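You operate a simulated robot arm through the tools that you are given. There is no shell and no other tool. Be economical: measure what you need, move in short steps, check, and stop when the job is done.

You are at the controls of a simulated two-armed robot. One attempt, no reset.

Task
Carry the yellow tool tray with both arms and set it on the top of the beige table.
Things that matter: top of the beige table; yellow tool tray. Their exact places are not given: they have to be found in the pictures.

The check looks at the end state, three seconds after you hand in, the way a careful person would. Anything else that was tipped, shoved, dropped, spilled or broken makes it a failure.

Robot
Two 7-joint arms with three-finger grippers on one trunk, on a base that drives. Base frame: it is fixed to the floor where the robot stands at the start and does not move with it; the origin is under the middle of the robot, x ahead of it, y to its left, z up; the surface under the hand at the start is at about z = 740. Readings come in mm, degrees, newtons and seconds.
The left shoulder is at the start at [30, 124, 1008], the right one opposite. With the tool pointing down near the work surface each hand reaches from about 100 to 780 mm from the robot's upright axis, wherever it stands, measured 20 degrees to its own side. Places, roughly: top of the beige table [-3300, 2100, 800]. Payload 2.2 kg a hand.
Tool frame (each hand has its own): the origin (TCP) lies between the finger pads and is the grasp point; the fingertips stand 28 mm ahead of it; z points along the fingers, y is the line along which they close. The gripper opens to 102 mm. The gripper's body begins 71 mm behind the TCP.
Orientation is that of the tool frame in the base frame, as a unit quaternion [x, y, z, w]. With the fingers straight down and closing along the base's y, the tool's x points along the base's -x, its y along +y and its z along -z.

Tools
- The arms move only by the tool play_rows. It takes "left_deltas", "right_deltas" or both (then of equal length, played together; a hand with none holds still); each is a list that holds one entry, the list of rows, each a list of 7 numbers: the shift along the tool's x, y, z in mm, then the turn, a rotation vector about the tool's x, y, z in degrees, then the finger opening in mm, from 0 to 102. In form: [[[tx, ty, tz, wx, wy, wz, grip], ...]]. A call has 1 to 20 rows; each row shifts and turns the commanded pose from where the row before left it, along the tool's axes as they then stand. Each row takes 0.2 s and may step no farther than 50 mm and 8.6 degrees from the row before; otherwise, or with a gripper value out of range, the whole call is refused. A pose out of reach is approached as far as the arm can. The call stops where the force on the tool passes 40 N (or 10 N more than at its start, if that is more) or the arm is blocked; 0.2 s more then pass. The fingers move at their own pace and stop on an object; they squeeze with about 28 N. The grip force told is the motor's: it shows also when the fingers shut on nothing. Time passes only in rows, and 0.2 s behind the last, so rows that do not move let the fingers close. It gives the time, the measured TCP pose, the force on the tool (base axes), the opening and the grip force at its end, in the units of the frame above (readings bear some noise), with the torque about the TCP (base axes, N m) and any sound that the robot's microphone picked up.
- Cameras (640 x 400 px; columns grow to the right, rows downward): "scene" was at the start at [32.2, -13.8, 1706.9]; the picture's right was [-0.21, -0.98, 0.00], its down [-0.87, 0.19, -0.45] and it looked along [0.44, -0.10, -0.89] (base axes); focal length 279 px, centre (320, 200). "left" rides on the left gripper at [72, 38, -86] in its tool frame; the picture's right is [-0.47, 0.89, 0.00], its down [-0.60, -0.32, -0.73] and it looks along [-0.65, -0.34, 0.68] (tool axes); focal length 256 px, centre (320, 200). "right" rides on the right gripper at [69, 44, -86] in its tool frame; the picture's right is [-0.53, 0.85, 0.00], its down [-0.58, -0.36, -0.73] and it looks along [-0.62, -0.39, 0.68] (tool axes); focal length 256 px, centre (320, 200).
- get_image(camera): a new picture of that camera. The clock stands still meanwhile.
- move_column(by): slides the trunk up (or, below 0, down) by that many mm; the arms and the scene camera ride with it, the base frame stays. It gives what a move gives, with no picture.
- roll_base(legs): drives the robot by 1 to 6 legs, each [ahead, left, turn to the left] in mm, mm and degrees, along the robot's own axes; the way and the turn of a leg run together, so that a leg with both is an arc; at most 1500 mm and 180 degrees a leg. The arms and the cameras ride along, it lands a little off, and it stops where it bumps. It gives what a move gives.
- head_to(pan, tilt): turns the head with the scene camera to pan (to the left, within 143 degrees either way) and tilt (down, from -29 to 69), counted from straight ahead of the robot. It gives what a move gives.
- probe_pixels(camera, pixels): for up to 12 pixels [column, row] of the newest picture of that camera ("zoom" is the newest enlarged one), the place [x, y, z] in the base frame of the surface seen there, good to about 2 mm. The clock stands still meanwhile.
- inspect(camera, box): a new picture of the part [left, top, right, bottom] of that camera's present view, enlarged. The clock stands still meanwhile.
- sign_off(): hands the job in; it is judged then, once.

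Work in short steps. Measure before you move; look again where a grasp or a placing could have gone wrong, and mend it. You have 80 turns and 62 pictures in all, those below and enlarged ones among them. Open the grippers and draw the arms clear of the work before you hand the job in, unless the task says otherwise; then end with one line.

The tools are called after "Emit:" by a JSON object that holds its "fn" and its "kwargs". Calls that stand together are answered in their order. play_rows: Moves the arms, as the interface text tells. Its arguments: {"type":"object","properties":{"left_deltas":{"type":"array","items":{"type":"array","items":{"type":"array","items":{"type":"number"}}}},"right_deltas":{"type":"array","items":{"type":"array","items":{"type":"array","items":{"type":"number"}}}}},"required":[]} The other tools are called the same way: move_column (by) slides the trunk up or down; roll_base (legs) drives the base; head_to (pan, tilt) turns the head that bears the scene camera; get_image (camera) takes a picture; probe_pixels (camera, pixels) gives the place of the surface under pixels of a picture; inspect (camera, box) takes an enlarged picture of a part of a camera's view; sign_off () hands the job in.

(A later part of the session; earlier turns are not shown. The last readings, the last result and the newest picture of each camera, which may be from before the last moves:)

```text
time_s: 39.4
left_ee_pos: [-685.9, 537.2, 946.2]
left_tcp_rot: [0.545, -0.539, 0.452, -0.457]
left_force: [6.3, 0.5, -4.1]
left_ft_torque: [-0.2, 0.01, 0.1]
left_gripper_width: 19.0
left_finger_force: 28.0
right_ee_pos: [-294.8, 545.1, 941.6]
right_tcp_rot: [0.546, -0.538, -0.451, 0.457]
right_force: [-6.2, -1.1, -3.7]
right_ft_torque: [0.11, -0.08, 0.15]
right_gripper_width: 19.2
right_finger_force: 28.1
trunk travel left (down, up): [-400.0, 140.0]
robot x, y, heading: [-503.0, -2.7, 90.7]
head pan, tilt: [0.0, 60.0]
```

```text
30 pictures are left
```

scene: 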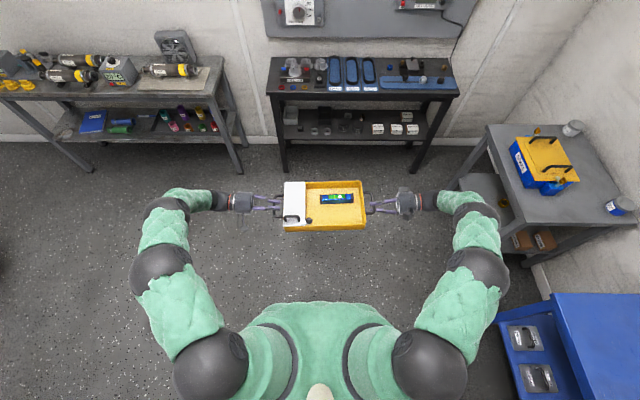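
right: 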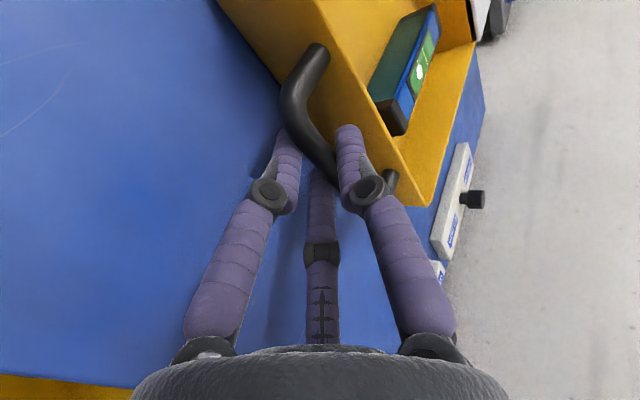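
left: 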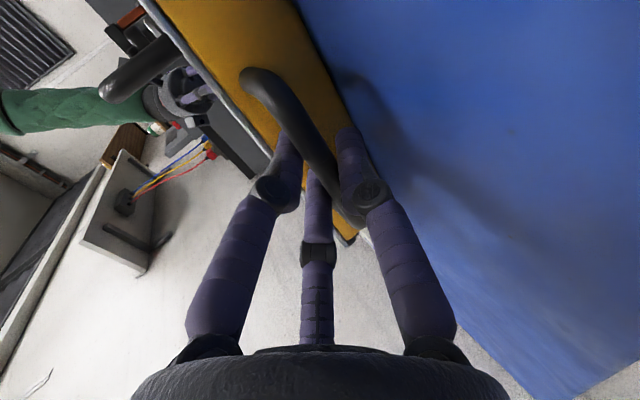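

All good. I turn another 90° left to face −x and look ahead.

Emit:
{"fn": "roll_base", "kwargs": {"legs": [[0, 0, 89.3]]}}

Emit:
{"fn": "head_to", "kwargs": {"pan": 0, "tilt": 32}}

Emit:
{"fn": "get_image", "kwargs": {"camera": "scene"}}

```text
time_s: 43.5
left_ee_pos: [-1045.9, -172.6, 945.3]
left_tcp_rot: [0.766, -0.003, 0.003, -0.642]
left_force: [-1.0, -0.4, -4.9]
left_ft_torque: [0.03, -0.2, 0.01]
left_gripper_width: 19.1
left_finger_force: 28.1
right_ee_pos: [-1044.2, 218.7, 941.3]
right_tcp_rot: [0.766, -0.005, -0.003, 0.643]
right_force: [0.4, -0.1, -3.6]
right_ft_torque: [0.06, 0.12, 0.01]
right_gripper_width: 19.1
right_finger_force: 27.9
trunk travel left (down, up): [-400.0, 140.0]
robot x, y, heading: [-501.6, -1.1, 179.5]
head pan, tilt: [0.0, 60.0]
```

```text
time_s: 44.5
left_ee_pos: [-1045.9, -173.5, 946.0]
left_tcp_rot: [0.766, -0.004, 0.004, -0.643]
left_force: [-0.7, 0.0, -5.0]
left_ft_torque: [-0.03, -0.23, 0.08]
left_gripper_width: 18.8
left_finger_force: 28.4
right_ee_pos: [-1042.7, 218.3, 942.4]
right_tcp_rot: [0.766, -0.004, -0.003, 0.643]
right_force: [0.3, -0.2, -3.5]
right_ft_torque: [0.02, 0.12, 0.07]
right_gripper_width: 19.1
right_finger_force: 27.8
trunk travel left (down, up): [-400.0, 140.0]
robot x, y, heading: [-504.0, -2.1, 179.3]
head pan, tilt: [0.0, 32.0]
```

```text
29 pictures are left
```

scene: 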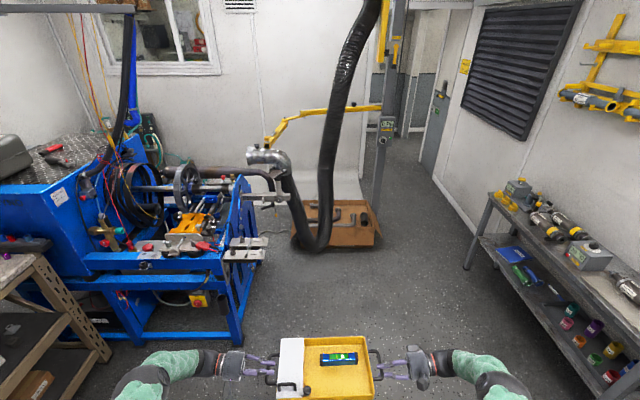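

Clear view of the aisle. I probe the obstacles bounding it: box, hose, boom arm, post, table edge and wall.

Emit:
{"fn": "probe_pixels", "kwargs": {"camera": "scene", "pixels": [[380, 238], [370, 205], [325, 235], [380, 107], [340, 108], [378, 195], [467, 262], [490, 195], [360, 175], [443, 190], [260, 250], [330, 100]]}}

Emit:
{"fn": "probe_pixels", "kwargs": {"camera": "scene", "pixels": [[392, 60], [385, 140], [376, 40], [405, 140], [432, 172], [424, 110], [540, 350], [600, 395], [360, 10], [300, 250], [410, 165], [480, 120]]}}

```text
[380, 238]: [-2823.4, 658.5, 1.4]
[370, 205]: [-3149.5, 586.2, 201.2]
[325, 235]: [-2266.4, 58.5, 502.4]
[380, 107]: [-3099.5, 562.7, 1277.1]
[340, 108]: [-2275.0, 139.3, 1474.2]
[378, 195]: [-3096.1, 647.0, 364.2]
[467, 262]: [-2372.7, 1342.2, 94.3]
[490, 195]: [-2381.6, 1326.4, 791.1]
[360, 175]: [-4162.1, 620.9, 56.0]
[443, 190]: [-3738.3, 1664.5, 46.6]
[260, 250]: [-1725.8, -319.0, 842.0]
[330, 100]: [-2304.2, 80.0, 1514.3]
```

```text
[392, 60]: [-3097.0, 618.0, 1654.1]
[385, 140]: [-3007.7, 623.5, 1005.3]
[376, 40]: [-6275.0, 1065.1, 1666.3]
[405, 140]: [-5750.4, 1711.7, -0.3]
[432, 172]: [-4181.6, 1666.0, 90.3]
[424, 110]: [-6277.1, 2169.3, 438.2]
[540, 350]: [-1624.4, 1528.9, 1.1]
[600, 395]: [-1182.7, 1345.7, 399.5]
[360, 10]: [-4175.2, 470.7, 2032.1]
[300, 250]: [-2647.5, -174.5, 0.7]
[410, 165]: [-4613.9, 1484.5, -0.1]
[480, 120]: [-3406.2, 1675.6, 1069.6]
```

I check how wide the arms actually are, looking down at them.

Emit:
{"fn": "head_to", "kwargs": {"pan": 0, "tilt": 65}}

Emit:
{"fn": "get_image", "kwargs": {"camera": "scene"}}

```text
time_s: 45.4
left_ee_pos: [-1044.8, -171.8, 945.1]
left_tcp_rot: [0.766, -0.003, 0.004, -0.643]
left_force: [0.8, -1.6, -5.0]
left_ft_torque: [-0.03, -0.22, 0.07]
left_gripper_width: 18.7
left_finger_force: 28.2
right_ee_pos: [-1043.5, 218.8, 941.9]
right_tcp_rot: [0.766, -0.005, -0.003, 0.643]
right_force: [0.3, 0.4, -3.6]
right_ft_torque: [0.03, 0.13, 0.01]
right_gripper_width: 19.0
right_finger_force: 28.0
trunk travel left (down, up): [-400.0, 140.0]
robot x, y, heading: [-501.5, 6.1, 179.7]
head pan, tilt: [0.0, 65.0]
```

```text
28 pictures are left
```

scene: 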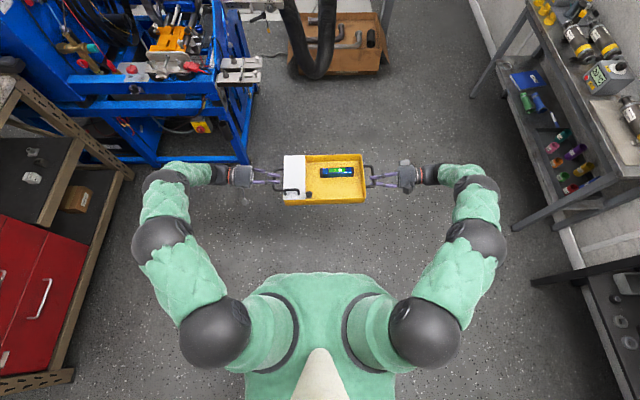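

Emit:
{"fn": "probe_pixels", "kwargs": {"camera": "scene", "pixels": [[147, 182], [195, 172], [136, 245], [185, 330], [455, 172], [495, 190], [503, 245], [455, 330], [250, 150], [440, 172], [225, 82], [15, 95]]}}

```text
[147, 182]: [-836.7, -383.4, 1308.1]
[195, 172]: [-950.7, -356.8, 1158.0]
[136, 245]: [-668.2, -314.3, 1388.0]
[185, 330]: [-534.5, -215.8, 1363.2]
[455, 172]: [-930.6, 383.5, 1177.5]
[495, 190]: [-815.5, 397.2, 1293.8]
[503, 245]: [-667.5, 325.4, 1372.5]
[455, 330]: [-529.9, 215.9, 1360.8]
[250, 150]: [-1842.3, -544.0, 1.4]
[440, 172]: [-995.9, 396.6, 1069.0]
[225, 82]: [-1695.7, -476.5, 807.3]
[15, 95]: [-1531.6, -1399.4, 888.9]
```

Arms' half-width is ~420 mm. I raise the column 100 mm to pass over table clutter, then drive diagonally to about (-1900, 880).

Emit:
{"fn": "move_column", "kwargs": {"by": 100}}

Emit:
{"fn": "roll_base", "kwargs": {"legs": [[700, -437, 0], [700, -437, 0]]}}

Emit:
{"fn": "head_to", "kwargs": {"pan": 0, "tilt": 45}}

Emit:
{"fn": "get_image", "kwargs": {"camera": "scene"}}

```text
time_s: 46.8
left_ee_pos: [-1045.3, -171.7, 1043.8]
left_tcp_rot: [0.766, -0.003, 0.004, -0.643]
left_force: [0.2, -0.6, -4.2]
left_ft_torque: [-0.02, -0.23, -0.02]
left_gripper_width: 19.0
left_finger_force: 27.5
right_ee_pos: [-1044.3, 217.9, 1041.4]
right_tcp_rot: [0.766, -0.004, -0.003, 0.642]
right_force: [-0.4, 0.6, -3.9]
right_ft_torque: [0.05, 0.13, 0.04]
right_gripper_width: 19.3
right_finger_force: 28.2
trunk travel left (down, up): [-500.0, 40.0]
robot x, y, heading: [-505.2, -4.1, 179.4]
head pan, tilt: [0.0, 65.0]
```

```text
time_s: 55.2
left_ee_pos: [-2450.4, 706.6, 1044.7]
left_tcp_rot: [0.766, -0.002, 0.002, -0.643]
left_force: [-0.2, 0.8, -4.7]
left_ft_torque: [-0.02, -0.21, -0.01]
left_gripper_width: 18.8
left_finger_force: 28.2
right_ee_pos: [-2451.5, 1097.9, 1042.0]
right_tcp_rot: [0.766, -0.002, 0.0, 0.643]
right_force: [0.2, -1.8, -4.0]
right_ft_torque: [0.05, 0.18, 0.03]
right_gripper_width: 19.5
right_finger_force: 27.7
trunk travel left (down, up): [-500.0, 40.0]
robot x, y, heading: [-1906.0, 875.1, 179.9]
head pan, tilt: [0.0, 65.0]
```

```text
time_s: 56.0
left_ee_pos: [-2450.0, 706.8, 1046.1]
left_tcp_rot: [0.766, -0.001, 0.002, -0.643]
left_force: [0.6, -0.4, -3.1]
left_ft_torque: [-0.04, -0.23, 0.08]
left_gripper_width: 19.0
left_finger_force: 28.0
right_ee_pos: [-2450.6, 1096.5, 1042.7]
right_tcp_rot: [0.766, -0.001, -0.001, 0.642]
right_force: [0.6, 1.3, -4.3]
right_ft_torque: [0.05, 0.16, 0.08]
right_gripper_width: 19.3
right_finger_force: 28.3
trunk travel left (down, up): [-500.0, 40.0]
robot x, y, heading: [-1905.9, 878.6, 179.9]
head pan, tilt: [0.0, 45.0]
```

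```text
27 pictures are left
```

scene: 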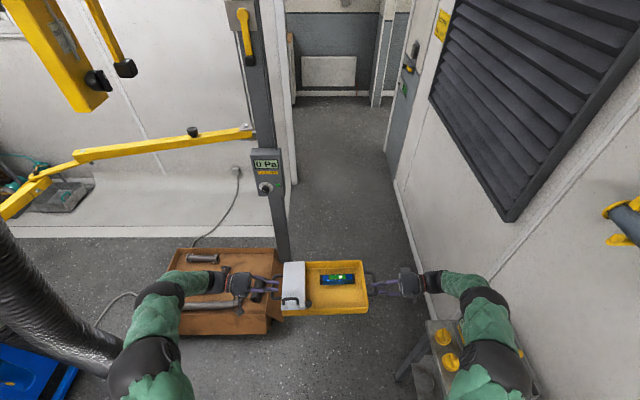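

Before the narrow spot I probe box edges and table end exactly.

Emit:
{"fn": "probe_pixels", "kwargs": {"camera": "scene", "pixels": [[272, 333], [284, 320], [286, 262], [278, 285], [271, 318], [180, 333], [400, 380], [398, 372], [428, 322], [440, 330], [280, 245], [330, 350]]}}

Emit:
{"fn": "get_image", "kwargs": {"camera": "right"}}

```text
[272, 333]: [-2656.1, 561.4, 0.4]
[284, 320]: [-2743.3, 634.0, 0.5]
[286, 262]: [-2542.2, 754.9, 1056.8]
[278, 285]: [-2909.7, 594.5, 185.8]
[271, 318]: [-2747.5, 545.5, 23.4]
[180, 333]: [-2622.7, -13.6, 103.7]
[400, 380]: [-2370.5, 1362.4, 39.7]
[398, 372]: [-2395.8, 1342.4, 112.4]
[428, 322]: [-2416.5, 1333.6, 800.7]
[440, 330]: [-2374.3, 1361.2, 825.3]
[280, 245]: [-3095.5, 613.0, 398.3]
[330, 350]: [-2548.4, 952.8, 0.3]
```

```text
26 pictures are left
```

right: 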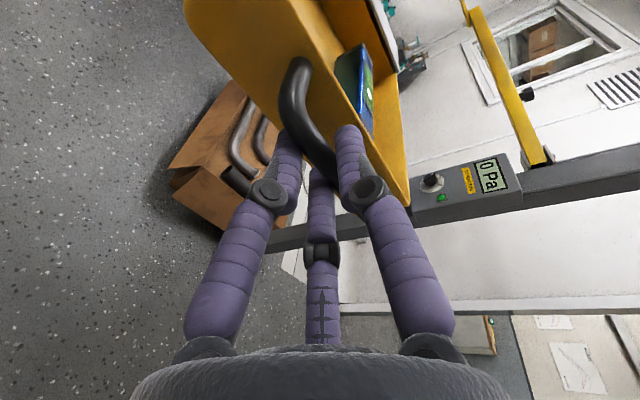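

Gap between box (y≈600–660) and table (y≈1330) suits a 15° right-slanted pass so the left arm clears the post. I turn 15° right here, then move to about (-2300, 945).

Emit:
{"fn": "roll_base", "kwargs": {"legs": [[0, 0, -15], [398, 36, 0]]}}

Emit:
{"fn": "get_image", "kwargs": {"camera": "scene"}}

```text
time_s: 59.4
left_ee_pos: [-2867.0, 917.0, 1045.4]
left_tcp_rot: [0.76, -0.099, 0.084, -0.637]
left_force: [-0.4, 0.2, -4.1]
left_ft_torque: [-0.06, -0.24, 0.01]
left_gripper_width: 19.1
left_finger_force: 28.2
right_ee_pos: [-2768.8, 1295.7, 1042.5]
right_tcp_rot: [0.76, -0.1, -0.084, 0.637]
right_force: [-0.2, -0.3, -3.9]
right_ft_torque: [0.08, 0.16, 0.04]
right_gripper_width: 19.2
right_finger_force: 27.7
trunk travel left (down, up): [-500.0, 40.0]
robot x, y, heading: [-2299.7, 948.0, 165.0]
head pan, tilt: [0.0, 45.0]
```

```text
25 pictures are left
```

scene: 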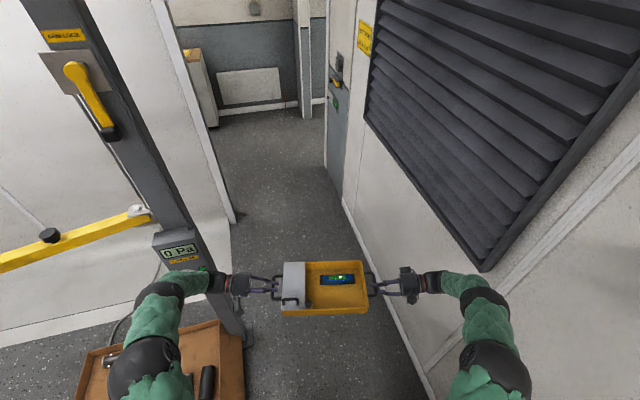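

On track. I go 400 mm ahead along the slant, then slide along the aisle to about (-3300, 1075).

Emit:
{"fn": "roll_base", "kwargs": {"legs": [[400, 0, 0], [600, 135, 0]]}}

Emit:
{"fn": "get_image", "kwargs": {"camera": "scene"}}

```text
time_s: 65.2
left_ee_pos: [-3871.8, 1041.6, 1044.3]
left_tcp_rot: [0.76, -0.1, 0.083, -0.637]
left_force: [0.1, -7.2, -4.0]
left_ft_torque: [-0.15, -0.32, -0.32]
left_gripper_width: 18.9
left_finger_force: 28.1
right_ee_pos: [-3770.6, 1419.5, 1037.9]
right_tcp_rot: [0.759, -0.101, -0.081, 0.638]
right_force: [0.4, 7.0, -3.5]
right_ft_torque: [0.18, 0.22, -0.31]
right_gripper_width: 19.1
right_finger_force: 27.8
trunk travel left (down, up): [-500.0, 40.0]
robot x, y, heading: [-3305.7, 1077.1, 165.0]
head pan, tilt: [0.0, 45.0]
stopped in leg 2: the robot was blocked; the commanded pose is now the measured one
```

```text
24 pictures are left
```

scene: 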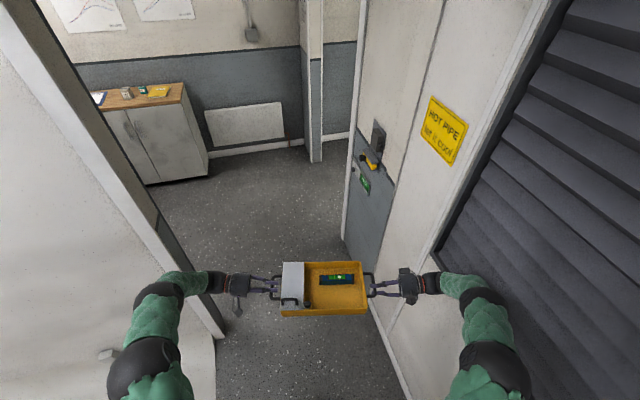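

It stopped at the goal, probably the right arm brushing the louvre panel (right hand reads 7 N, 4 mm lower). I slide 70 mm away from that wall.

Emit:
{"fn": "roll_base", "kwargs": {"legs": [[-18, 68, 0]]}}

Emit:
{"fn": "inspect", "kwargs": {"camera": "scene", "box": [140, 230, 560, 400]}}

```text
time_s: 66.2
left_ee_pos: [-3873.0, 974.2, 1045.4]
left_tcp_rot: [0.76, -0.099, 0.084, -0.637]
left_force: [-1.0, -1.0, -3.6]
left_ft_torque: [0.03, -0.23, 0.1]
left_gripper_width: 18.9
left_finger_force: 28.0
right_ee_pos: [-3771.1, 1351.3, 1041.1]
right_tcp_rot: [0.76, -0.102, -0.082, 0.637]
right_force: [0.1, -0.4, -4.1]
right_ft_torque: [0.2, 0.12, 0.09]
right_gripper_width: 19.3
right_finger_force: 28.2
trunk travel left (down, up): [-500.0, 40.0]
robot x, y, heading: [-3304.5, 1009.8, 164.7]
head pan, tilt: [0.0, 45.0]
```

```text
1.52 times, centred on (350, 315) of scene
```

zoom: 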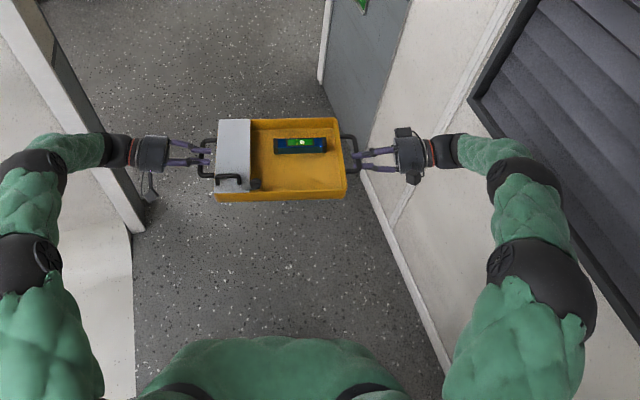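

Free again, tray steady. I straighten to heading 180, shift to y≈1110, and continue along the passage to x≈-4700.

Emit:
{"fn": "roll_base", "kwargs": {"legs": [[0, 0, 15.3], [300, -100, 0], [1000, 0, 0]]}}

Emit:
{"fn": "head_to", "kwargs": {"pan": -50, "tilt": 35}}

Emit:
{"fn": "get_image", "kwargs": {"camera": "scene"}}

```text
time_s: 72.2
left_ee_pos: [-4730.1, 912.8, 1056.5]
left_tcp_rot: [0.766, -0.003, -0.014, -0.643]
left_force: [1.1, -1.6, -3.1]
left_ft_torque: [-0.24, -0.19, 0.42]
left_gripper_width: 18.9
left_finger_force: 27.4
right_ee_pos: [-4734.9, 1304.7, 1052.1]
right_tcp_rot: [0.766, 0.012, -0.004, 0.643]
right_force: [2.2, 0.8, -3.6]
right_ft_torque: [0.11, 0.19, 0.26]
right_gripper_width: 19.3
right_finger_force: 27.7
trunk travel left (down, up): [-500.0, 40.0]
robot x, y, heading: [-4218.3, 1102.6, -179.4]
head pan, tilt: [0.0, 45.0]
stopped in leg 3: the robot was blocked; the commanded pose is now the measured one
```

```text
time_s: 73.4
left_ee_pos: [-4731.8, 924.1, 1061.1]
left_tcp_rot: [0.769, -0.004, -0.015, -0.639]
left_force: [0.3, -1.9, -4.6]
left_ft_torque: [-0.03, -0.3, 0.04]
left_gripper_width: 18.5
left_finger_force: 28.1
right_ee_pos: [-4737.6, 1314.7, 1053.5]
right_tcp_rot: [0.763, 0.012, -0.006, 0.647]
right_force: [0.3, 2.6, -4.2]
right_ft_torque: [0.03, 0.2, -0.16]
right_gripper_width: 19.2
right_finger_force: 28.2
trunk travel left (down, up): [-500.0, 40.0]
robot x, y, heading: [-4221.1, 1098.7, -179.2]
head pan, tilt: [-50.0, 35.0]
```

```text
22 pictures are left
```

scene: 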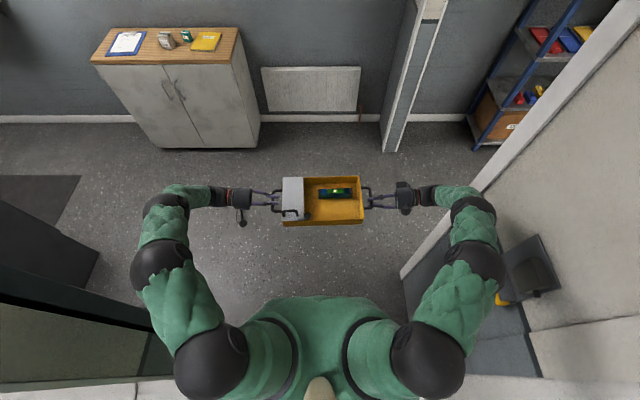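

Blocked at x≈-4218; hands lag 30 mm. I probe what is near both elbows (door handle box at (530,265), dark panel at left).

Emit:
{"fn": "probe_pixels", "kwargs": {"camera": "scene", "pixels": [[530, 265], [512, 255], [505, 295], [495, 260], [470, 265], [480, 200], [60, 250], [120, 330], [150, 260], [410, 270], [100, 250], [200, 350]]}}

Emit:
{"fn": "get_image", "kwargs": {"camera": "left"}}

Emit:
{"fn": "get_image", "kwargs": {"camera": "right"}}

```text
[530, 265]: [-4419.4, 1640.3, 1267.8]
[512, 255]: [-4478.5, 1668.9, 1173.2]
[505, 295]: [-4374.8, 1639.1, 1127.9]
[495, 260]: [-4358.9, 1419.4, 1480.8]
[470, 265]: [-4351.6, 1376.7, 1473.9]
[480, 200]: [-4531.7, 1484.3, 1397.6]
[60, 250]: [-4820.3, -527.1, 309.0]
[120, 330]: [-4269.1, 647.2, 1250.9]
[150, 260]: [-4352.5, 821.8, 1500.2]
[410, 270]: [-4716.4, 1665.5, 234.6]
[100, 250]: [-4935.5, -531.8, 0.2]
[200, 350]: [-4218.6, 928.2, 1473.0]
```

```text
21 pictures are left
```

left: 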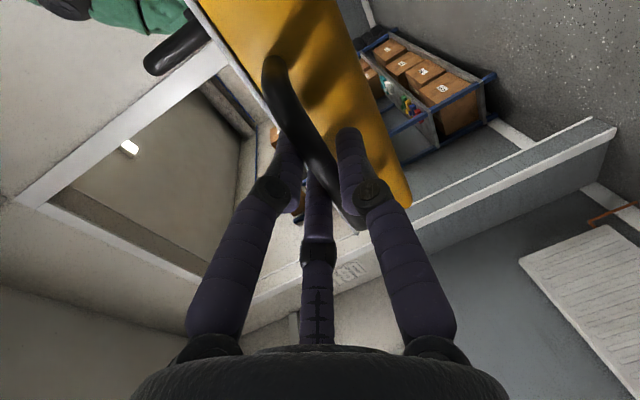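

```text
20 pictures are left
```

right: 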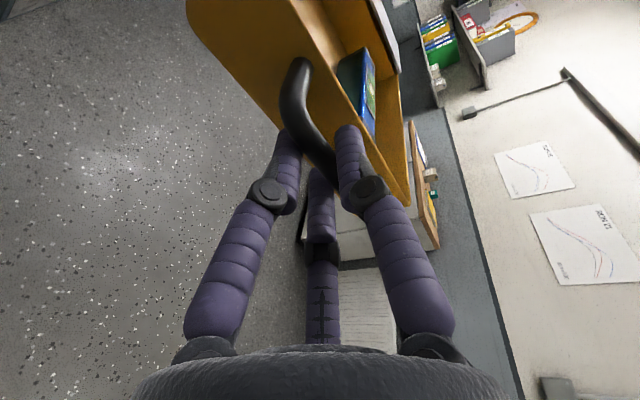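

The head view is forced (shows pan 0, steep tilt despite command): with the column raised, the head likely hit the lintel above this passage. I back off 200 mm, lower the column 180 mm and check.

Emit:
{"fn": "roll_base", "kwargs": {"legs": [[-200, 0, 0]]}}

Emit:
{"fn": "move_column", "kwargs": {"by": -190}}

Emit:
{"fn": "head_to", "kwargs": {"pan": 0, "tilt": 30}}

Emit:
{"fn": "get_image", "kwargs": {"camera": "scene"}}

```text
time_s: 74.2
left_ee_pos: [-4717.3, 918.6, 1055.6]
left_tcp_rot: [0.77, 0.003, -0.013, -0.638]
left_force: [-0.1, -2.0, -4.8]
left_ft_torque: [-0.05, -0.28, -0.02]
left_gripper_width: 18.7
left_finger_force: 27.7
right_ee_pos: [-4724.3, 1309.4, 1046.8]
right_tcp_rot: [0.764, 0.012, 0.001, 0.645]
right_force: [-1.1, 1.0, -4.5]
right_ft_torque: [0.07, 0.18, 0.12]
right_gripper_width: 19.3
right_finger_force: 27.7
trunk travel left (down, up): [-500.0, 40.0]
robot x, y, heading: [-4201.5, 1097.2, -178.4]
head pan, tilt: [-50.0, 35.0]
stopped in leg 1: the robot was blocked; the commanded pose is now the measured one
```

```text
time_s: 76.3
left_ee_pos: [-4746.8, 914.2, 852.1]
left_tcp_rot: [0.767, 0.008, -0.003, -0.642]
left_force: [-0.2, -0.9, -3.9]
left_ft_torque: [-0.02, -0.29, 0.06]
left_gripper_width: 18.6
left_finger_force: 27.6
right_ee_pos: [-4751.5, 1304.9, 846.1]
right_tcp_rot: [0.765, 0.003, 0.007, 0.643]
right_force: [0.4, 0.8, -3.6]
right_ft_torque: [0.04, 0.16, -0.02]
right_gripper_width: 19.4
right_finger_force: 27.9
trunk travel left (down, up): [-310.0, 230.0]
robot x, y, heading: [-4204.6, 1095.6, -179.3]
head pan, tilt: [-50.0, 35.0]
```

```text
time_s: 77.5
left_ee_pos: [-4746.1, 914.3, 851.2]
left_tcp_rot: [0.767, 0.007, -0.003, -0.641]
left_force: [-0.5, -0.5, -4.6]
left_ft_torque: [-0.01, -0.25, 0.02]
left_gripper_width: 18.9
left_finger_force: 27.8
right_ee_pos: [-4753.0, 1305.0, 846.7]
right_tcp_rot: [0.765, 0.002, 0.008, 0.643]
right_force: [0.5, 0.4, -3.6]
right_ft_torque: [0.04, 0.16, 0.03]
right_gripper_width: 19.3
right_finger_force: 28.8
trunk travel left (down, up): [-310.0, 230.0]
robot x, y, heading: [-4206.9, 1100.4, -179.3]
head pan, tilt: [0.0, 30.0]
```

```text
19 pictures are left
```

scene: 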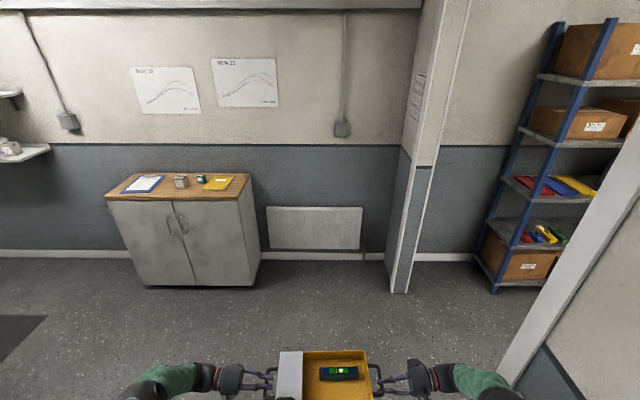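

Head free and view normal again: the lintel was the cause. I drive on 1110 mm to x≈-5315, abreast of the opening.

Emit:
{"fn": "roll_base", "kwargs": {"legs": [[1110, 10, 0]]}}

Emit:
{"fn": "head_to", "kwargs": {"pan": -90, "tilt": 30}}

Emit:
{"fn": "get_image", "kwargs": {"camera": "scene"}}

```text
time_s: 83.2
left_ee_pos: [-5852.7, 879.0, 853.2]
left_tcp_rot: [0.767, 0.011, -0.005, -0.641]
left_force: [0.5, 0.7, -4.4]
left_ft_torque: [-0.01, -0.25, 0.01]
left_gripper_width: 18.7
left_finger_force: 27.5
right_ee_pos: [-5861.1, 1269.9, 846.7]
right_tcp_rot: [0.766, 0.006, 0.012, 0.643]
right_force: [0.1, 0.1, -4.2]
right_ft_torque: [0.03, 0.18, 0.06]
right_gripper_width: 19.5
right_finger_force: 27.4
trunk travel left (down, up): [-310.0, 230.0]
robot x, y, heading: [-5314.0, 1072.0, -178.8]
head pan, tilt: [0.0, 30.0]
```

```text
time_s: 84.8
left_ee_pos: [-5852.2, 880.7, 851.8]
left_tcp_rot: [0.767, 0.011, -0.006, -0.642]
left_force: [0.1, -0.6, -3.6]
left_ft_torque: [-0.05, -0.25, 0.05]
left_gripper_width: 18.8
left_finger_force: 28.0
right_ee_pos: [-5860.3, 1269.9, 846.8]
right_tcp_rot: [0.765, 0.006, 0.011, 0.644]
right_force: [0.1, 0.7, -3.2]
right_ft_torque: [0.06, 0.17, -0.02]
right_gripper_width: 19.3
right_finger_force: 28.1
trunk travel left (down, up): [-310.0, 230.0]
robot x, y, heading: [-5315.5, 1068.7, -178.7]
head pan, tilt: [-90.0, 30.0]
```

```text
18 pictures are left
```

scene: 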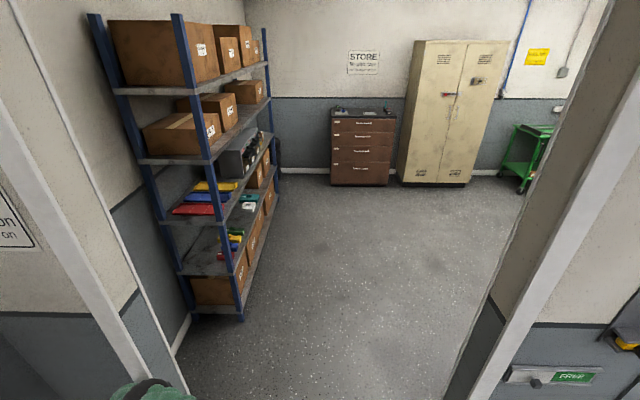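

The store room opens behind the doorway. I probe the jambs, shelf and lane.

Emit:
{"fn": "probe_pixels", "kwargs": {"camera": "scene", "pixels": [[120, 330], [175, 345], [243, 315], [278, 185], [500, 310], [455, 385], [505, 130], [330, 180], [470, 185], [520, 190], [350, 300], [440, 250]]}}

```text
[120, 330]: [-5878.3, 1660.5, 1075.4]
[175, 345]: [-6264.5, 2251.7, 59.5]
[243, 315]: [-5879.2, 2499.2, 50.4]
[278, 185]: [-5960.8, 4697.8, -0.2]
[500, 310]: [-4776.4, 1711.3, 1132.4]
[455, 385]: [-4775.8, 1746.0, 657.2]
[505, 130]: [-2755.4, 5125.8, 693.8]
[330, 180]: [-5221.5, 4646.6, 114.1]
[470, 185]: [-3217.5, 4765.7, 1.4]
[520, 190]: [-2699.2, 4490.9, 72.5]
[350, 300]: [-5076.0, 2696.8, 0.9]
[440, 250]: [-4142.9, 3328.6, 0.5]
```

Doorway centre x≈-5327, ~1100 wide. I turn right to face +y and drive through to y≈2600.

Emit:
{"fn": "roll_base", "kwargs": {"legs": [[0, 0, -91.3], [760, 8, 0], [760, 0, 0]]}}

Emit:
{"fn": "get_image", "kwargs": {"camera": "scene"}}

```text
time_s: 96.5
left_ee_pos: [-5502.8, 3142.1, 852.5]
left_tcp_rot: [0.544, -0.541, 0.455, -0.452]
left_force: [0.9, 0.6, -4.8]
left_ft_torque: [-0.26, 0.01, 0.05]
left_gripper_width: 19.0
left_finger_force: 28.3
right_ee_pos: [-5113.3, 3142.0, 847.9]
right_tcp_rot: [-0.539, 0.543, 0.453, -0.457]
right_force: [-0.2, -0.7, -4.2]
right_ft_torque: [0.19, -0.09, 0.02]
right_gripper_width: 19.3
right_finger_force: 28.9
trunk travel left (down, up): [-310.0, 230.0]
robot x, y, heading: [-5329.5, 2599.4, 89.9]
head pan, tilt: [-90.0, 30.0]
```

```text
17 pictures are left
```

scene: 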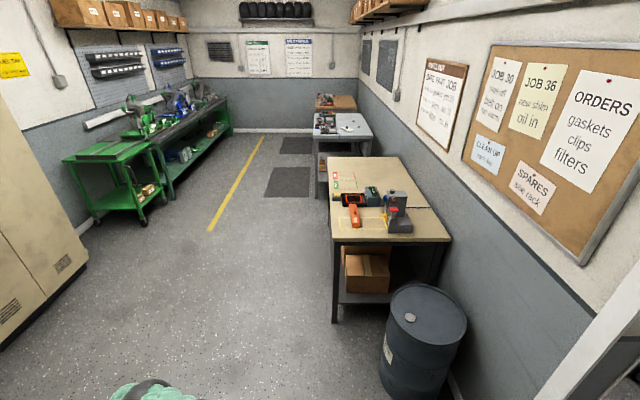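

The beige table is at (385,200), near items on its near half. I enlarge it.

Emit:
{"fn": "inspect", "kwargs": {"camera": "scene", "box": [300, 130, 480, 260]}}

Emit:
{"fn": "probe_pixels", "kwargs": {"camera": "scene", "pixels": [[332, 240], [450, 238], [408, 165], [331, 160], [375, 170], [340, 190], [365, 225], [333, 320], [410, 240], [405, 195], [320, 165], [380, 340]]}}

```text
3.08 times, centred on (390, 195) of scene
```

zoom: 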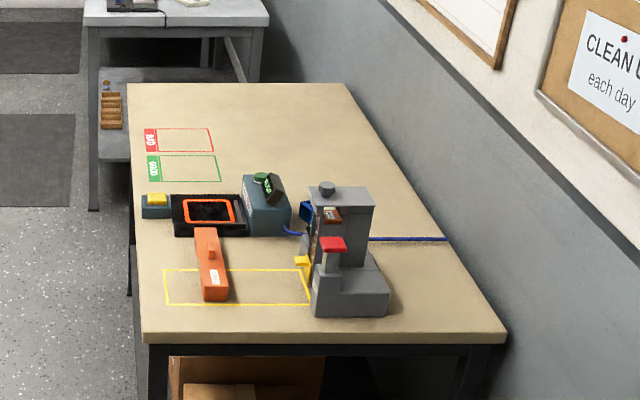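

```text
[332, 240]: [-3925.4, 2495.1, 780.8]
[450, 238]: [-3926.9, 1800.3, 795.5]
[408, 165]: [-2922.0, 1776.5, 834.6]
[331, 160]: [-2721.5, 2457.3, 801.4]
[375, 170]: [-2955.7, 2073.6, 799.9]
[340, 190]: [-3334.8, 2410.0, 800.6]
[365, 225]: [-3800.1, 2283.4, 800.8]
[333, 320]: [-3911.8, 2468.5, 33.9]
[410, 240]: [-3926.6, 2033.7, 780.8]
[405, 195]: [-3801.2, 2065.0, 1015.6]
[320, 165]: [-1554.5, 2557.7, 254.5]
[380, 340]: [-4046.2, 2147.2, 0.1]
```

Table top: x≈-3925…-2690, y≈1780…2495, z≈800; the far half is clear except drawn marks. I probe the marks and the neighbouring items.

Emit:
{"fn": "probe_pixels", "kwargs": {"camera": "zoom", "pixels": [[146, 130], [212, 152], [148, 180], [220, 180], [128, 85], [342, 85], [285, 200], [270, 178], [250, 120], [330, 150], [400, 240], [270, 10]]}}

```text
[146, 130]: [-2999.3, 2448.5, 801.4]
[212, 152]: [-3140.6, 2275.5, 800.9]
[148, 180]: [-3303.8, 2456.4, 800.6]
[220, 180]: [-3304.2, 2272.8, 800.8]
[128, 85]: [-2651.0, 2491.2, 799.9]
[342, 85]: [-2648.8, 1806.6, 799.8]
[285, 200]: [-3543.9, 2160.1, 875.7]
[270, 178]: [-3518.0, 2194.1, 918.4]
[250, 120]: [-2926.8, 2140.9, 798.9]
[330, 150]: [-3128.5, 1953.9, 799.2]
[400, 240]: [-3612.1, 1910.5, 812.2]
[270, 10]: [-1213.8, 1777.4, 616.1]
```

Chosen spot: tray centre ≈(-2950, 2155), behind the marks, clear of everything. I drive to y≈3280, turn to +x, run to x≈-2930, then turn to face the table.

Emit:
{"fn": "roll_base", "kwargs": {"legs": [[680, 0, 0], [0, 0, -90], [1200, 0, 0], [1200, 0, 0]]}}

Emit:
{"fn": "head_to", "kwargs": {"pan": -70, "tilt": 45}}

Emit:
{"fn": "get_image", "kwargs": {"camera": "scene"}}

```text
time_s: 115.5
left_ee_pos: [-2382.7, 3412.8, 851.0]
left_tcp_rot: [0.001, 0.767, -0.642, -0.007]
left_force: [0.4, -1.0, -5.0]
left_ft_torque: [0.02, 0.28, 0.04]
left_gripper_width: 19.0
left_finger_force: 27.8
right_ee_pos: [-2385.7, 3020.7, 846.1]
right_tcp_rot: [0.009, 0.766, 0.643, -0.001]
right_force: [-0.4, 0.9, -3.5]
right_ft_torque: [-0.04, -0.15, 0.05]
right_gripper_width: 19.2
right_finger_force: 27.6
trunk travel left (down, up): [-310.0, 230.0]
robot x, y, heading: [-2928.5, 3238.8, -0.7]
head pan, tilt: [-90.0, 30.0]
```

```text
time_s: 116.3
left_ee_pos: [-2382.6, 3412.2, 851.4]
left_tcp_rot: [0.002, 0.767, -0.641, -0.006]
left_force: [0.4, 1.5, -4.3]
left_ft_torque: [0.05, 0.23, 0.08]
left_gripper_width: 18.9
left_finger_force: 27.9
right_ee_pos: [-2387.5, 3022.0, 846.4]
right_tcp_rot: [0.007, 0.766, 0.643, 0.0]
right_force: [-1.1, -1.4, -3.7]
right_ft_torque: [-0.04, -0.15, 0.08]
right_gripper_width: 19.3
right_finger_force: 28.0
trunk travel left (down, up): [-310.0, 230.0]
robot x, y, heading: [-2929.8, 3239.0, -0.8]
head pan, tilt: [-70.0, 45.0]
```

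```text
15 pictures are left
```

scene: 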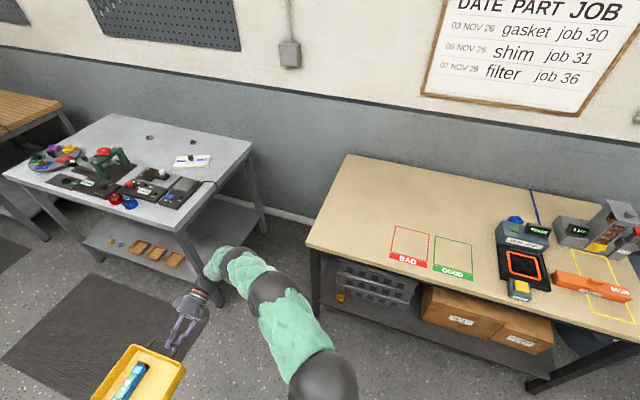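

I move 60 mm further from the table, turn right to face it and raise the column 90 mm so the tray clears the top.

Emit:
{"fn": "roll_base", "kwargs": {"legs": [[0, 70, 0], [0, 0, -89.2]]}}

Emit:
{"fn": "move_column", "kwargs": {"by": 90}}

Emit:
{"fn": "head_to", "kwargs": {"pan": 0, "tilt": 50}}

Emit:
{"fn": "get_image", "kwargs": {"camera": "scene"}}

```text
time_s: 121.1
left_ee_pos: [-2745.0, 2768.3, 852.2]
left_tcp_rot: [0.539, 0.547, -0.455, -0.452]
left_force: [0.1, 0.0, -5.0]
left_ft_torque: [0.29, -0.02, -0.01]
left_gripper_width: 18.9
left_finger_force: 27.9
right_ee_pos: [-3135.7, 2764.6, 846.3]
right_tcp_rot: [0.541, 0.541, 0.46, 0.45]
right_force: [-0.6, 0.7, -3.7]
right_ft_torque: [-0.16, 0.03, -0.02]
right_gripper_width: 19.4
right_finger_force: 28.1
trunk travel left (down, up): [-310.0, 230.0]
robot x, y, heading: [-2926.2, 3311.9, -89.5]
head pan, tilt: [-70.0, 45.0]
```

```text
time_s: 122.3
left_ee_pos: [-2744.7, 2767.7, 940.9]
left_tcp_rot: [0.537, 0.547, -0.454, -0.454]
left_force: [1.1, -0.9, -5.0]
left_ft_torque: [0.26, -0.01, 0.06]
left_gripper_width: 18.9
left_finger_force: 27.8
right_ee_pos: [-3134.1, 2764.2, 937.6]
right_tcp_rot: [0.541, 0.542, 0.46, 0.449]
right_force: [-1.8, 0.3, -3.7]
right_ft_torque: [-0.14, 0.01, 0.08]
right_gripper_width: 19.2
right_finger_force: 27.2
trunk travel left (down, up): [-400.0, 140.0]
robot x, y, heading: [-2930.5, 3311.3, -89.3]
head pan, tilt: [-70.0, 45.0]
```

```text
time_s: 123.7
left_ee_pos: [-2744.3, 2767.9, 942.1]
left_tcp_rot: [0.538, 0.547, -0.454, -0.453]
left_force: [0.3, 0.0, -4.6]
left_ft_torque: [0.28, -0.02, 0.04]
left_gripper_width: 18.8
left_finger_force: 28.7
right_ee_pos: [-3135.1, 2765.4, 937.3]
right_tcp_rot: [0.541, 0.542, 0.46, 0.449]
right_force: [-1.1, -0.5, -3.8]
right_ft_torque: [-0.15, 0.05, 0.0]
right_gripper_width: 19.2
right_finger_force: 28.1
trunk travel left (down, up): [-400.0, 140.0]
robot x, y, heading: [-2929.3, 3309.3, -89.5]
head pan, tilt: [0.0, 50.0]
```

```text
14 pictures are left
```

scene: 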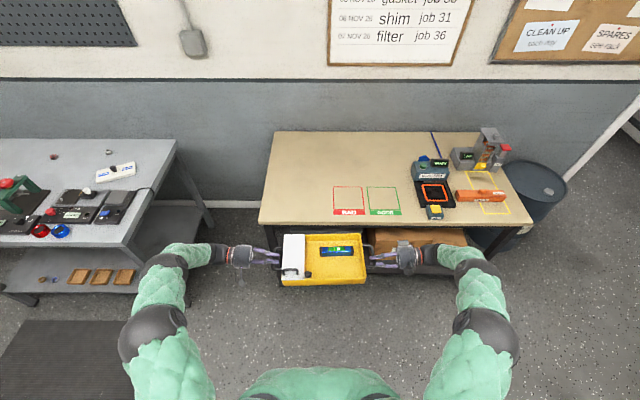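

Tray is aimed well. I drive 450 mm ahead to base y≈2858.

Emit:
{"fn": "roll_base", "kwargs": {"legs": [[300, 0, 0], [150, 0, 0]]}}

Emit:
{"fn": "get_image", "kwargs": {"camera": "scene"}}

```text
time_s: 126.7
left_ee_pos: [-2740.9, 2318.9, 941.6]
left_tcp_rot: [0.538, 0.547, -0.454, -0.453]
left_force: [0.8, -0.3, -5.4]
left_ft_torque: [0.29, 0.01, -0.07]
left_gripper_width: 18.6
left_finger_force: 28.3
right_ee_pos: [-3132.3, 2315.7, 935.9]
right_tcp_rot: [0.542, 0.541, 0.46, 0.45]
right_force: [-0.9, -0.7, -4.5]
right_ft_torque: [-0.15, -0.02, 0.11]
right_gripper_width: 19.2
right_finger_force: 27.6
trunk travel left (down, up): [-400.0, 140.0]
robot x, y, heading: [-2922.5, 2864.2, -89.7]
head pan, tilt: [0.0, 50.0]
```

```text
13 pictures are left
```

scene: 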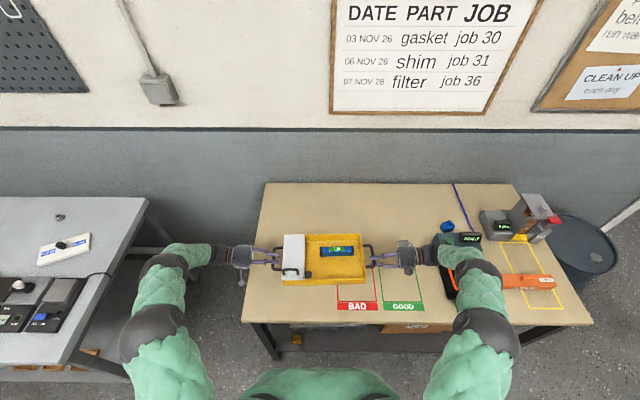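

Now I extend both arms 155 mm forward over the free area.

Emit:
{"fn": "play_rows", "kwargs": {"left_deltas": [[[-15.5, 0, 0, 0, 0, 0, 0], [-15.5, 0, 0, 0, 0, 0, 0], [-15.5, 0, 0, 0, 0, 0, 0], [-15.5, 0, 0, 0, 0, 0, 0], [-15.5, 0, 0, 0, 0, 0, 0], [-15.5, 0, 0, 0, 0, 0, 0], [-15.5, 0, 0, 0, 0, 0, 0], [-15.5, 0, 0, 0, 0, 0, 0], [-15.5, 0, 0, 0, 0, 0, 0], [-15.5, 0, 0, 0, 0, 0, 0], [0, 0, 0, 0, 0, 0, 0]]], "right_deltas": [[[-15.5, 0, 0, 0, 0, 0, 0], [-15.5, 0, 0, 0, 0, 0, 0], [-15.5, 0, 0, 0, 0, 0, 0], [-15.5, 0, 0, 0, 0, 0, 0], [-15.5, 0, 0, 0, 0, 0, 0], [-15.5, 0, 0, 0, 0, 0, 0], [-15.5, 0, 0, 0, 0, 0, 0], [-15.5, 0, 0, 0, 0, 0, 0], [-15.5, 0, 0, 0, 0, 0, 0], [-15.5, 0, 0, 0, 0, 0, 0], [0, 0, 0, 0, 0, 0, 0]]]}}

Emit:
{"fn": "inspect", "kwargs": {"camera": "scene", "box": [200, 150, 480, 325]}}

```text
time_s: 129.1
left_ee_pos: [-2745.0, 2224.3, 947.4]
left_tcp_rot: [0.538, 0.547, -0.454, -0.453]
left_force: [24.1, 0.5, -4.9]
left_ft_torque: [0.04, -0.09, -0.01]
left_gripper_width: 18.6
left_finger_force: 28.1
left hand out of reach, approached as far as the arm can: row 7, 8, 9, 10
right_ee_pos: [-3120.9, 2232.8, 945.4]
right_tcp_rot: [0.542, 0.541, 0.459, 0.45]
right_force: [-24.1, 0.0, -3.2]
right_ft_torque: [0.09, -0.02, -0.21]
right_gripper_width: 18.7
right_finger_force: 27.6
right hand out of reach, approached as far as the arm can: row 6, 7, 8, 9, 10
trunk travel left (down, up): [-400.0, 140.0]
robot x, y, heading: [-2925.1, 2858.3, -89.6]
head pan, tilt: [0.0, 50.0]
```

```text
2.29 times, centred on (340, 238) of scene
```

zoom: 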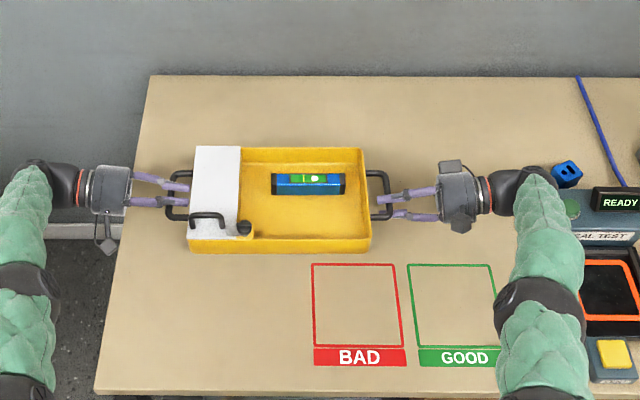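

Slightly beyond reach; hands squeeze with 24 N. I draw both back so the command is reachable again.

Emit:
{"fn": "play_rows", "kwargs": {"left_deltas": [[[15, 0, 0, 0, 0, 0, 0], [15, 0, 0, 0, 0, 0, 0], [15, 0, 0, 0, 0, 0, 0], [15, 0, 0, 0, 0, 0, 0], [15, 0, 0, 0, 0, 0, 0], [0, 0, 0, 0, 0, 0, 0]]], "right_deltas": [[[15, 0, 0, 0, 0, 0, 0], [15, 0, 0, 0, 0, 0, 0], [15, 0, 0, 0, 0, 0, 0], [15, 0, 0, 0, 0, 0, 0], [15, 0, 0, 0, 0, 0, 0], [0, 0, 0, 0, 0, 0, 0]]]}}

```text
time_s: 130.5
left_ee_pos: [-2746.8, 2298.2, 948.1]
left_tcp_rot: [0.538, 0.546, -0.454, -0.454]
left_force: [3.6, 4.7, -4.3]
left_ft_torque: [0.23, -0.02, -0.76]
left_gripper_width: 18.6
left_finger_force: 28.2
right_ee_pos: [-3120.6, 2306.9, 945.5]
right_tcp_rot: [0.541, 0.541, 0.46, 0.45]
right_force: [-4.2, -4.7, -4.3]
right_ft_torque: [-0.09, 0.03, -1.0]
right_gripper_width: 19.1
right_finger_force: 28.7
trunk travel left (down, up): [-400.0, 140.0]
robot x, y, heading: [-2923.3, 2862.2, -89.4]
head pan, tilt: [0.0, 50.0]
```

Reachable again; hands 17 mm closer, i.e. deeper on the bars. I remove the slight yaw (right 6 mm fwd, left 6 mm back), then tilt both hands back by 12.5° in preparation for setting down.

Emit:
{"fn": "play_rows", "kwargs": {"left_deltas": [[[2, 0, 0, 0, 0, 0, 0], [2, 0, 0, 0, 0, 0, 0], [2, 0, 0, 0, 0, 0, 0], [0, -0.15, 0, -2.5, 0, 0, 0], [0, -0.15, 0, -2.5, 0, 0, 0], [0, -0.15, 0, -2.5, 0, 0, 0], [0, -0.15, 0, -2.5, 0, 0, 0], [0, -0.15, 0, -2.5, 0, 0, 0], [0, 0, 0, 0, 0, 0, 0]]], "right_deltas": [[[-2, 0, 0, 0, 0, 0, 0], [-2, 0, 0, 0, 0, 0, 0], [-2, 0, 0, 0, 0, 0, 0], [0, 0.15, 0, 2.5, 0, 0, 0], [0, 0.15, 0, 2.5, 0, 0, 0], [0, 0.15, 0, 2.5, 0, 0, 0], [0, 0.15, 0, 2.5, 0, 0, 0], [0, 0.15, 0, 2.5, 0, 0, 0], [0, 0, 0, 0, 0, 0, 0]]]}}

Emit:
{"fn": "roll_base", "kwargs": {"legs": [[0, 80, 0]]}}

Emit:
{"fn": "inspect", "kwargs": {"camera": "scene", "box": [200, 170, 480, 345]}}

```text
time_s: 132.5
left_ee_pos: [-2746.5, 2304.6, 947.2]
left_tcp_rot: [0.584, 0.593, -0.392, -0.392]
left_force: [2.9, -2.0, -4.3]
left_ft_torque: [0.26, -0.06, 0.65]
left_gripper_width: 18.5
left_finger_force: 27.4
right_ee_pos: [-3121.3, 2302.2, 946.7]
right_tcp_rot: [0.587, 0.588, 0.398, 0.388]
right_force: [-2.7, 1.6, -3.5]
right_ft_torque: [-0.2, 0.03, 0.13]
right_gripper_width: 19.0
right_finger_force: 27.7
trunk travel left (down, up): [-400.0, 140.0]
robot x, y, heading: [-2926.1, 2862.1, -89.5]
head pan, tilt: [0.0, 50.0]
```

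```text
time_s: 133.6
left_ee_pos: [-2664.5, 2304.3, 949.4]
left_tcp_rot: [0.584, 0.592, -0.392, -0.393]
left_force: [7.5, -0.1, -3.7]
left_ft_torque: [0.37, 0.14, 0.33]
left_gripper_width: 18.7
left_finger_force: 27.9
right_ee_pos: [-3040.6, 2302.4, 946.2]
right_tcp_rot: [0.587, 0.589, 0.397, 0.388]
right_force: [-6.8, 0.5, -4.3]
right_ft_torque: [-0.27, 0.11, -0.08]
right_gripper_width: 18.7
right_finger_force: 27.9
trunk travel left (down, up): [-400.0, 140.0]
robot x, y, heading: [-2844.8, 2863.0, -89.8]
head pan, tilt: [0.0, 50.0]
```

```text
2.29 times, centred on (340, 258) of scene
```

zoom: 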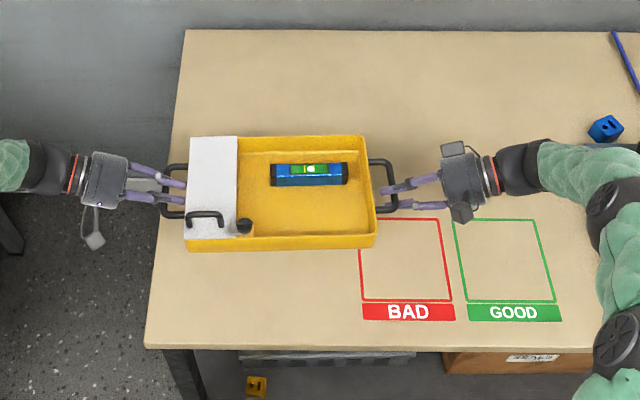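

Level and centred. I extend both arms 40 mm forward, then probe the tray's height and place.

Emit:
{"fn": "play_rows", "kwargs": {"left_deltas": [[[-10, 0, 0, 0, 0, 0, 0], [-10, 0, 0, 0, 0, 0, 0], [-10, 0, 0, 0, 0, 0, 0], [-10, 0, 0, 0, 0, 0, 0], [0, 0, 0, 0, 0, 0, 0]]], "right_deltas": [[[-10, 0, 0, 0, 0, 0, 0], [-10, 0, 0, 0, 0, 0, 0], [-10, 0, 0, 0, 0, 0, 0], [-10, 0, 0, 0, 0, 0, 0], [0, 0, 0, 0, 0, 0, 0]]]}}

Emit:
{"fn": "inspect", "kwargs": {"camera": "scene", "box": [220, 170, 420, 295]}}

```text
time_s: 134.8
left_ee_pos: [-2666.3, 2264.1, 949.6]
left_tcp_rot: [0.583, 0.593, -0.394, -0.391]
left_force: [1.4, -2.3, -4.1]
left_ft_torque: [0.28, 0.06, 0.56]
left_gripper_width: 18.6
left_finger_force: 27.9
right_ee_pos: [-3040.5, 2262.2, 946.2]
right_tcp_rot: [0.588, 0.588, 0.397, 0.389]
right_force: [-0.5, 2.7, -4.4]
right_ft_torque: [-0.21, 0.05, 0.18]
right_gripper_width: 18.7
right_finger_force: 28.0
trunk travel left (down, up): [-400.0, 140.0]
robot x, y, heading: [-2845.2, 2860.7, -89.5]
head pan, tilt: [0.0, 50.0]
```

```text
3.20 times, centred on (320, 232) of scene
```

zoom: 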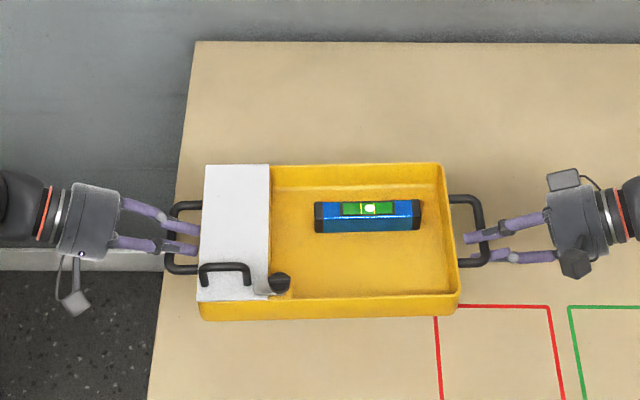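

Emit:
{"fn": "probe_pixels", "kwargs": {"camera": "zoom", "pixels": [[210, 175], [205, 290], [260, 175], [250, 250], [440, 170], [453, 290], [168, 230], [480, 220], [205, 300], [445, 168], [330, 315], [340, 100]]}}

```text
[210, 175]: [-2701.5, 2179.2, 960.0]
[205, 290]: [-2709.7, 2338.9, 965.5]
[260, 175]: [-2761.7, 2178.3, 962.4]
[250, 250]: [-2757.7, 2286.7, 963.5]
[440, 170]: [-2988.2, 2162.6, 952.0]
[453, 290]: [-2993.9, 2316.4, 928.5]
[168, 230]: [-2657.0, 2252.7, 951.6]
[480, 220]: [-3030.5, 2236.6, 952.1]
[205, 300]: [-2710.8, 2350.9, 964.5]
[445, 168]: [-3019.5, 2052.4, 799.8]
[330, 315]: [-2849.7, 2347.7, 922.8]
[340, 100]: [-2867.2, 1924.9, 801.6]
```

Tray bottom is ~103–107 mm above the table, nearly level. I lower the column 90 mm.

Emit:
{"fn": "move_column", "kwargs": {"by": -90}}

Emit:
{"fn": "get_image", "kwargs": {"camera": "right"}}

Emit:
{"fn": "get_image", "kwargs": {"camera": "left"}}

```text
time_s: 136.1
left_ee_pos: [-2664.6, 2266.5, 859.5]
left_tcp_rot: [0.584, 0.593, -0.393, -0.391]
left_force: [1.9, -2.0, -4.6]
left_ft_torque: [0.28, 0.07, 0.59]
left_gripper_width: 18.5
left_finger_force: 28.1
right_ee_pos: [-3041.0, 2262.4, 856.1]
right_tcp_rot: [0.587, 0.589, 0.397, 0.388]
right_force: [-2.0, 1.5, -3.5]
right_ft_torque: [-0.19, 0.04, 0.18]
right_gripper_width: 19.2
right_finger_force: 28.2
trunk travel left (down, up): [-310.0, 230.0]
robot x, y, heading: [-2841.3, 2861.4, -89.6]
head pan, tilt: [0.0, 50.0]
```

```text
9 pictures are left
```

right: 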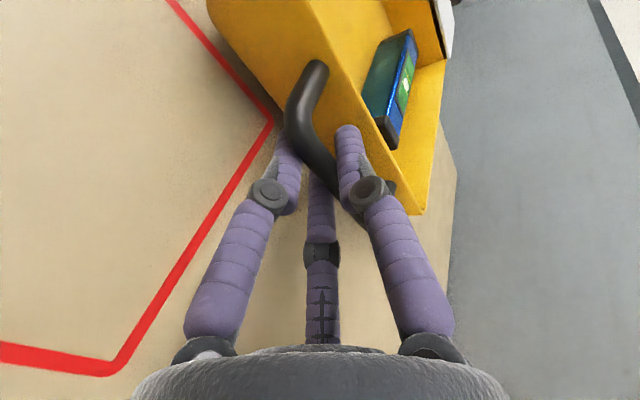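

```text
8 pictures are left
```

left: 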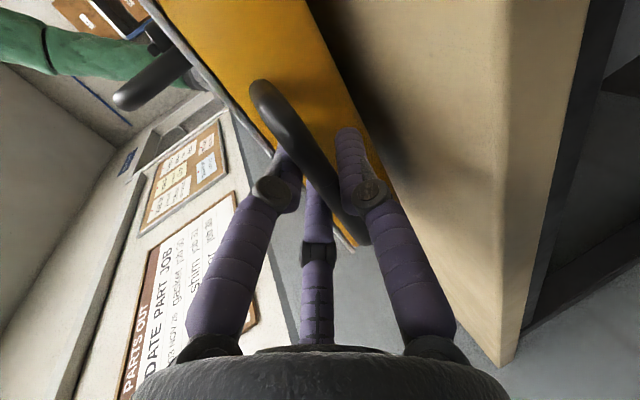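

Now a slow 15 mm descent with the arms, watching forces.

Emit:
{"fn": "play_rows", "kwargs": {"left_deltas": [[[0, 2.3, 0.96, 0, 0, 0, 0], [0, 2.3, 0.96, 0, 0, 0, 0], [0, 2.3, 0.96, 0, 0, 0, 0], [0, 2.3, 0.96, 0, 0, 0, 0], [0, 2.3, 0.96, 0, 0, 0, 0], [0, 2.3, 0.96, 0, 0, 0, 0], [0, 0, 0, 0, 0, 0, 0]]], "right_deltas": [[[0, -2.3, 0.96, 0, 0, 0, 0], [0, -2.3, 0.96, 0, 0, 0, 0], [0, -2.3, 0.96, 0, 0, 0, 0], [0, -2.3, 0.96, 0, 0, 0, 0], [0, -2.3, 0.96, 0, 0, 0, 0], [0, -2.3, 0.96, 0, 0, 0, 0], [0, 0, 0, 0, 0, 0, 0]]]}}

Emit:
{"fn": "inspect", "kwargs": {"camera": "scene", "box": [220, 190, 420, 315]}}

```text
time_s: 137.7
left_ee_pos: [-2664.0, 2266.9, 842.9]
left_tcp_rot: [0.584, 0.593, -0.392, -0.391]
left_force: [6.7, -1.4, -4.2]
left_ft_torque: [0.38, 0.0, 0.42]
left_gripper_width: 18.4
left_finger_force: 28.0
right_ee_pos: [-3040.5, 2262.0, 841.1]
right_tcp_rot: [0.587, 0.589, 0.397, 0.388]
right_force: [-7.3, 2.2, -4.6]
right_ft_torque: [-0.25, 0.02, 0.11]
right_gripper_width: 19.0
right_finger_force: 27.7
trunk travel left (down, up): [-310.0, 230.0]
robot x, y, heading: [-2843.6, 2863.3, -89.4]
head pan, tilt: [0.0, 50.0]
```

```text
3.20 times, centred on (320, 252) of scene
```

zoom: 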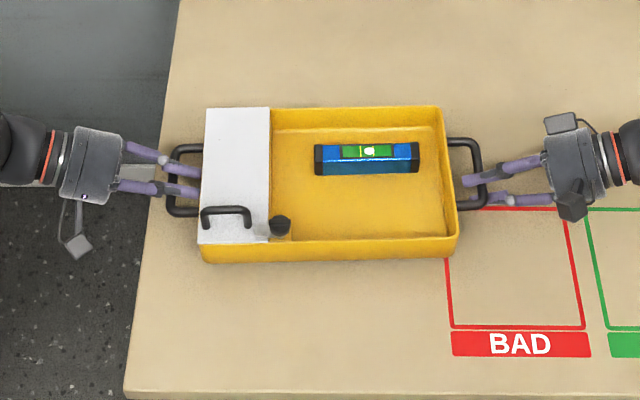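

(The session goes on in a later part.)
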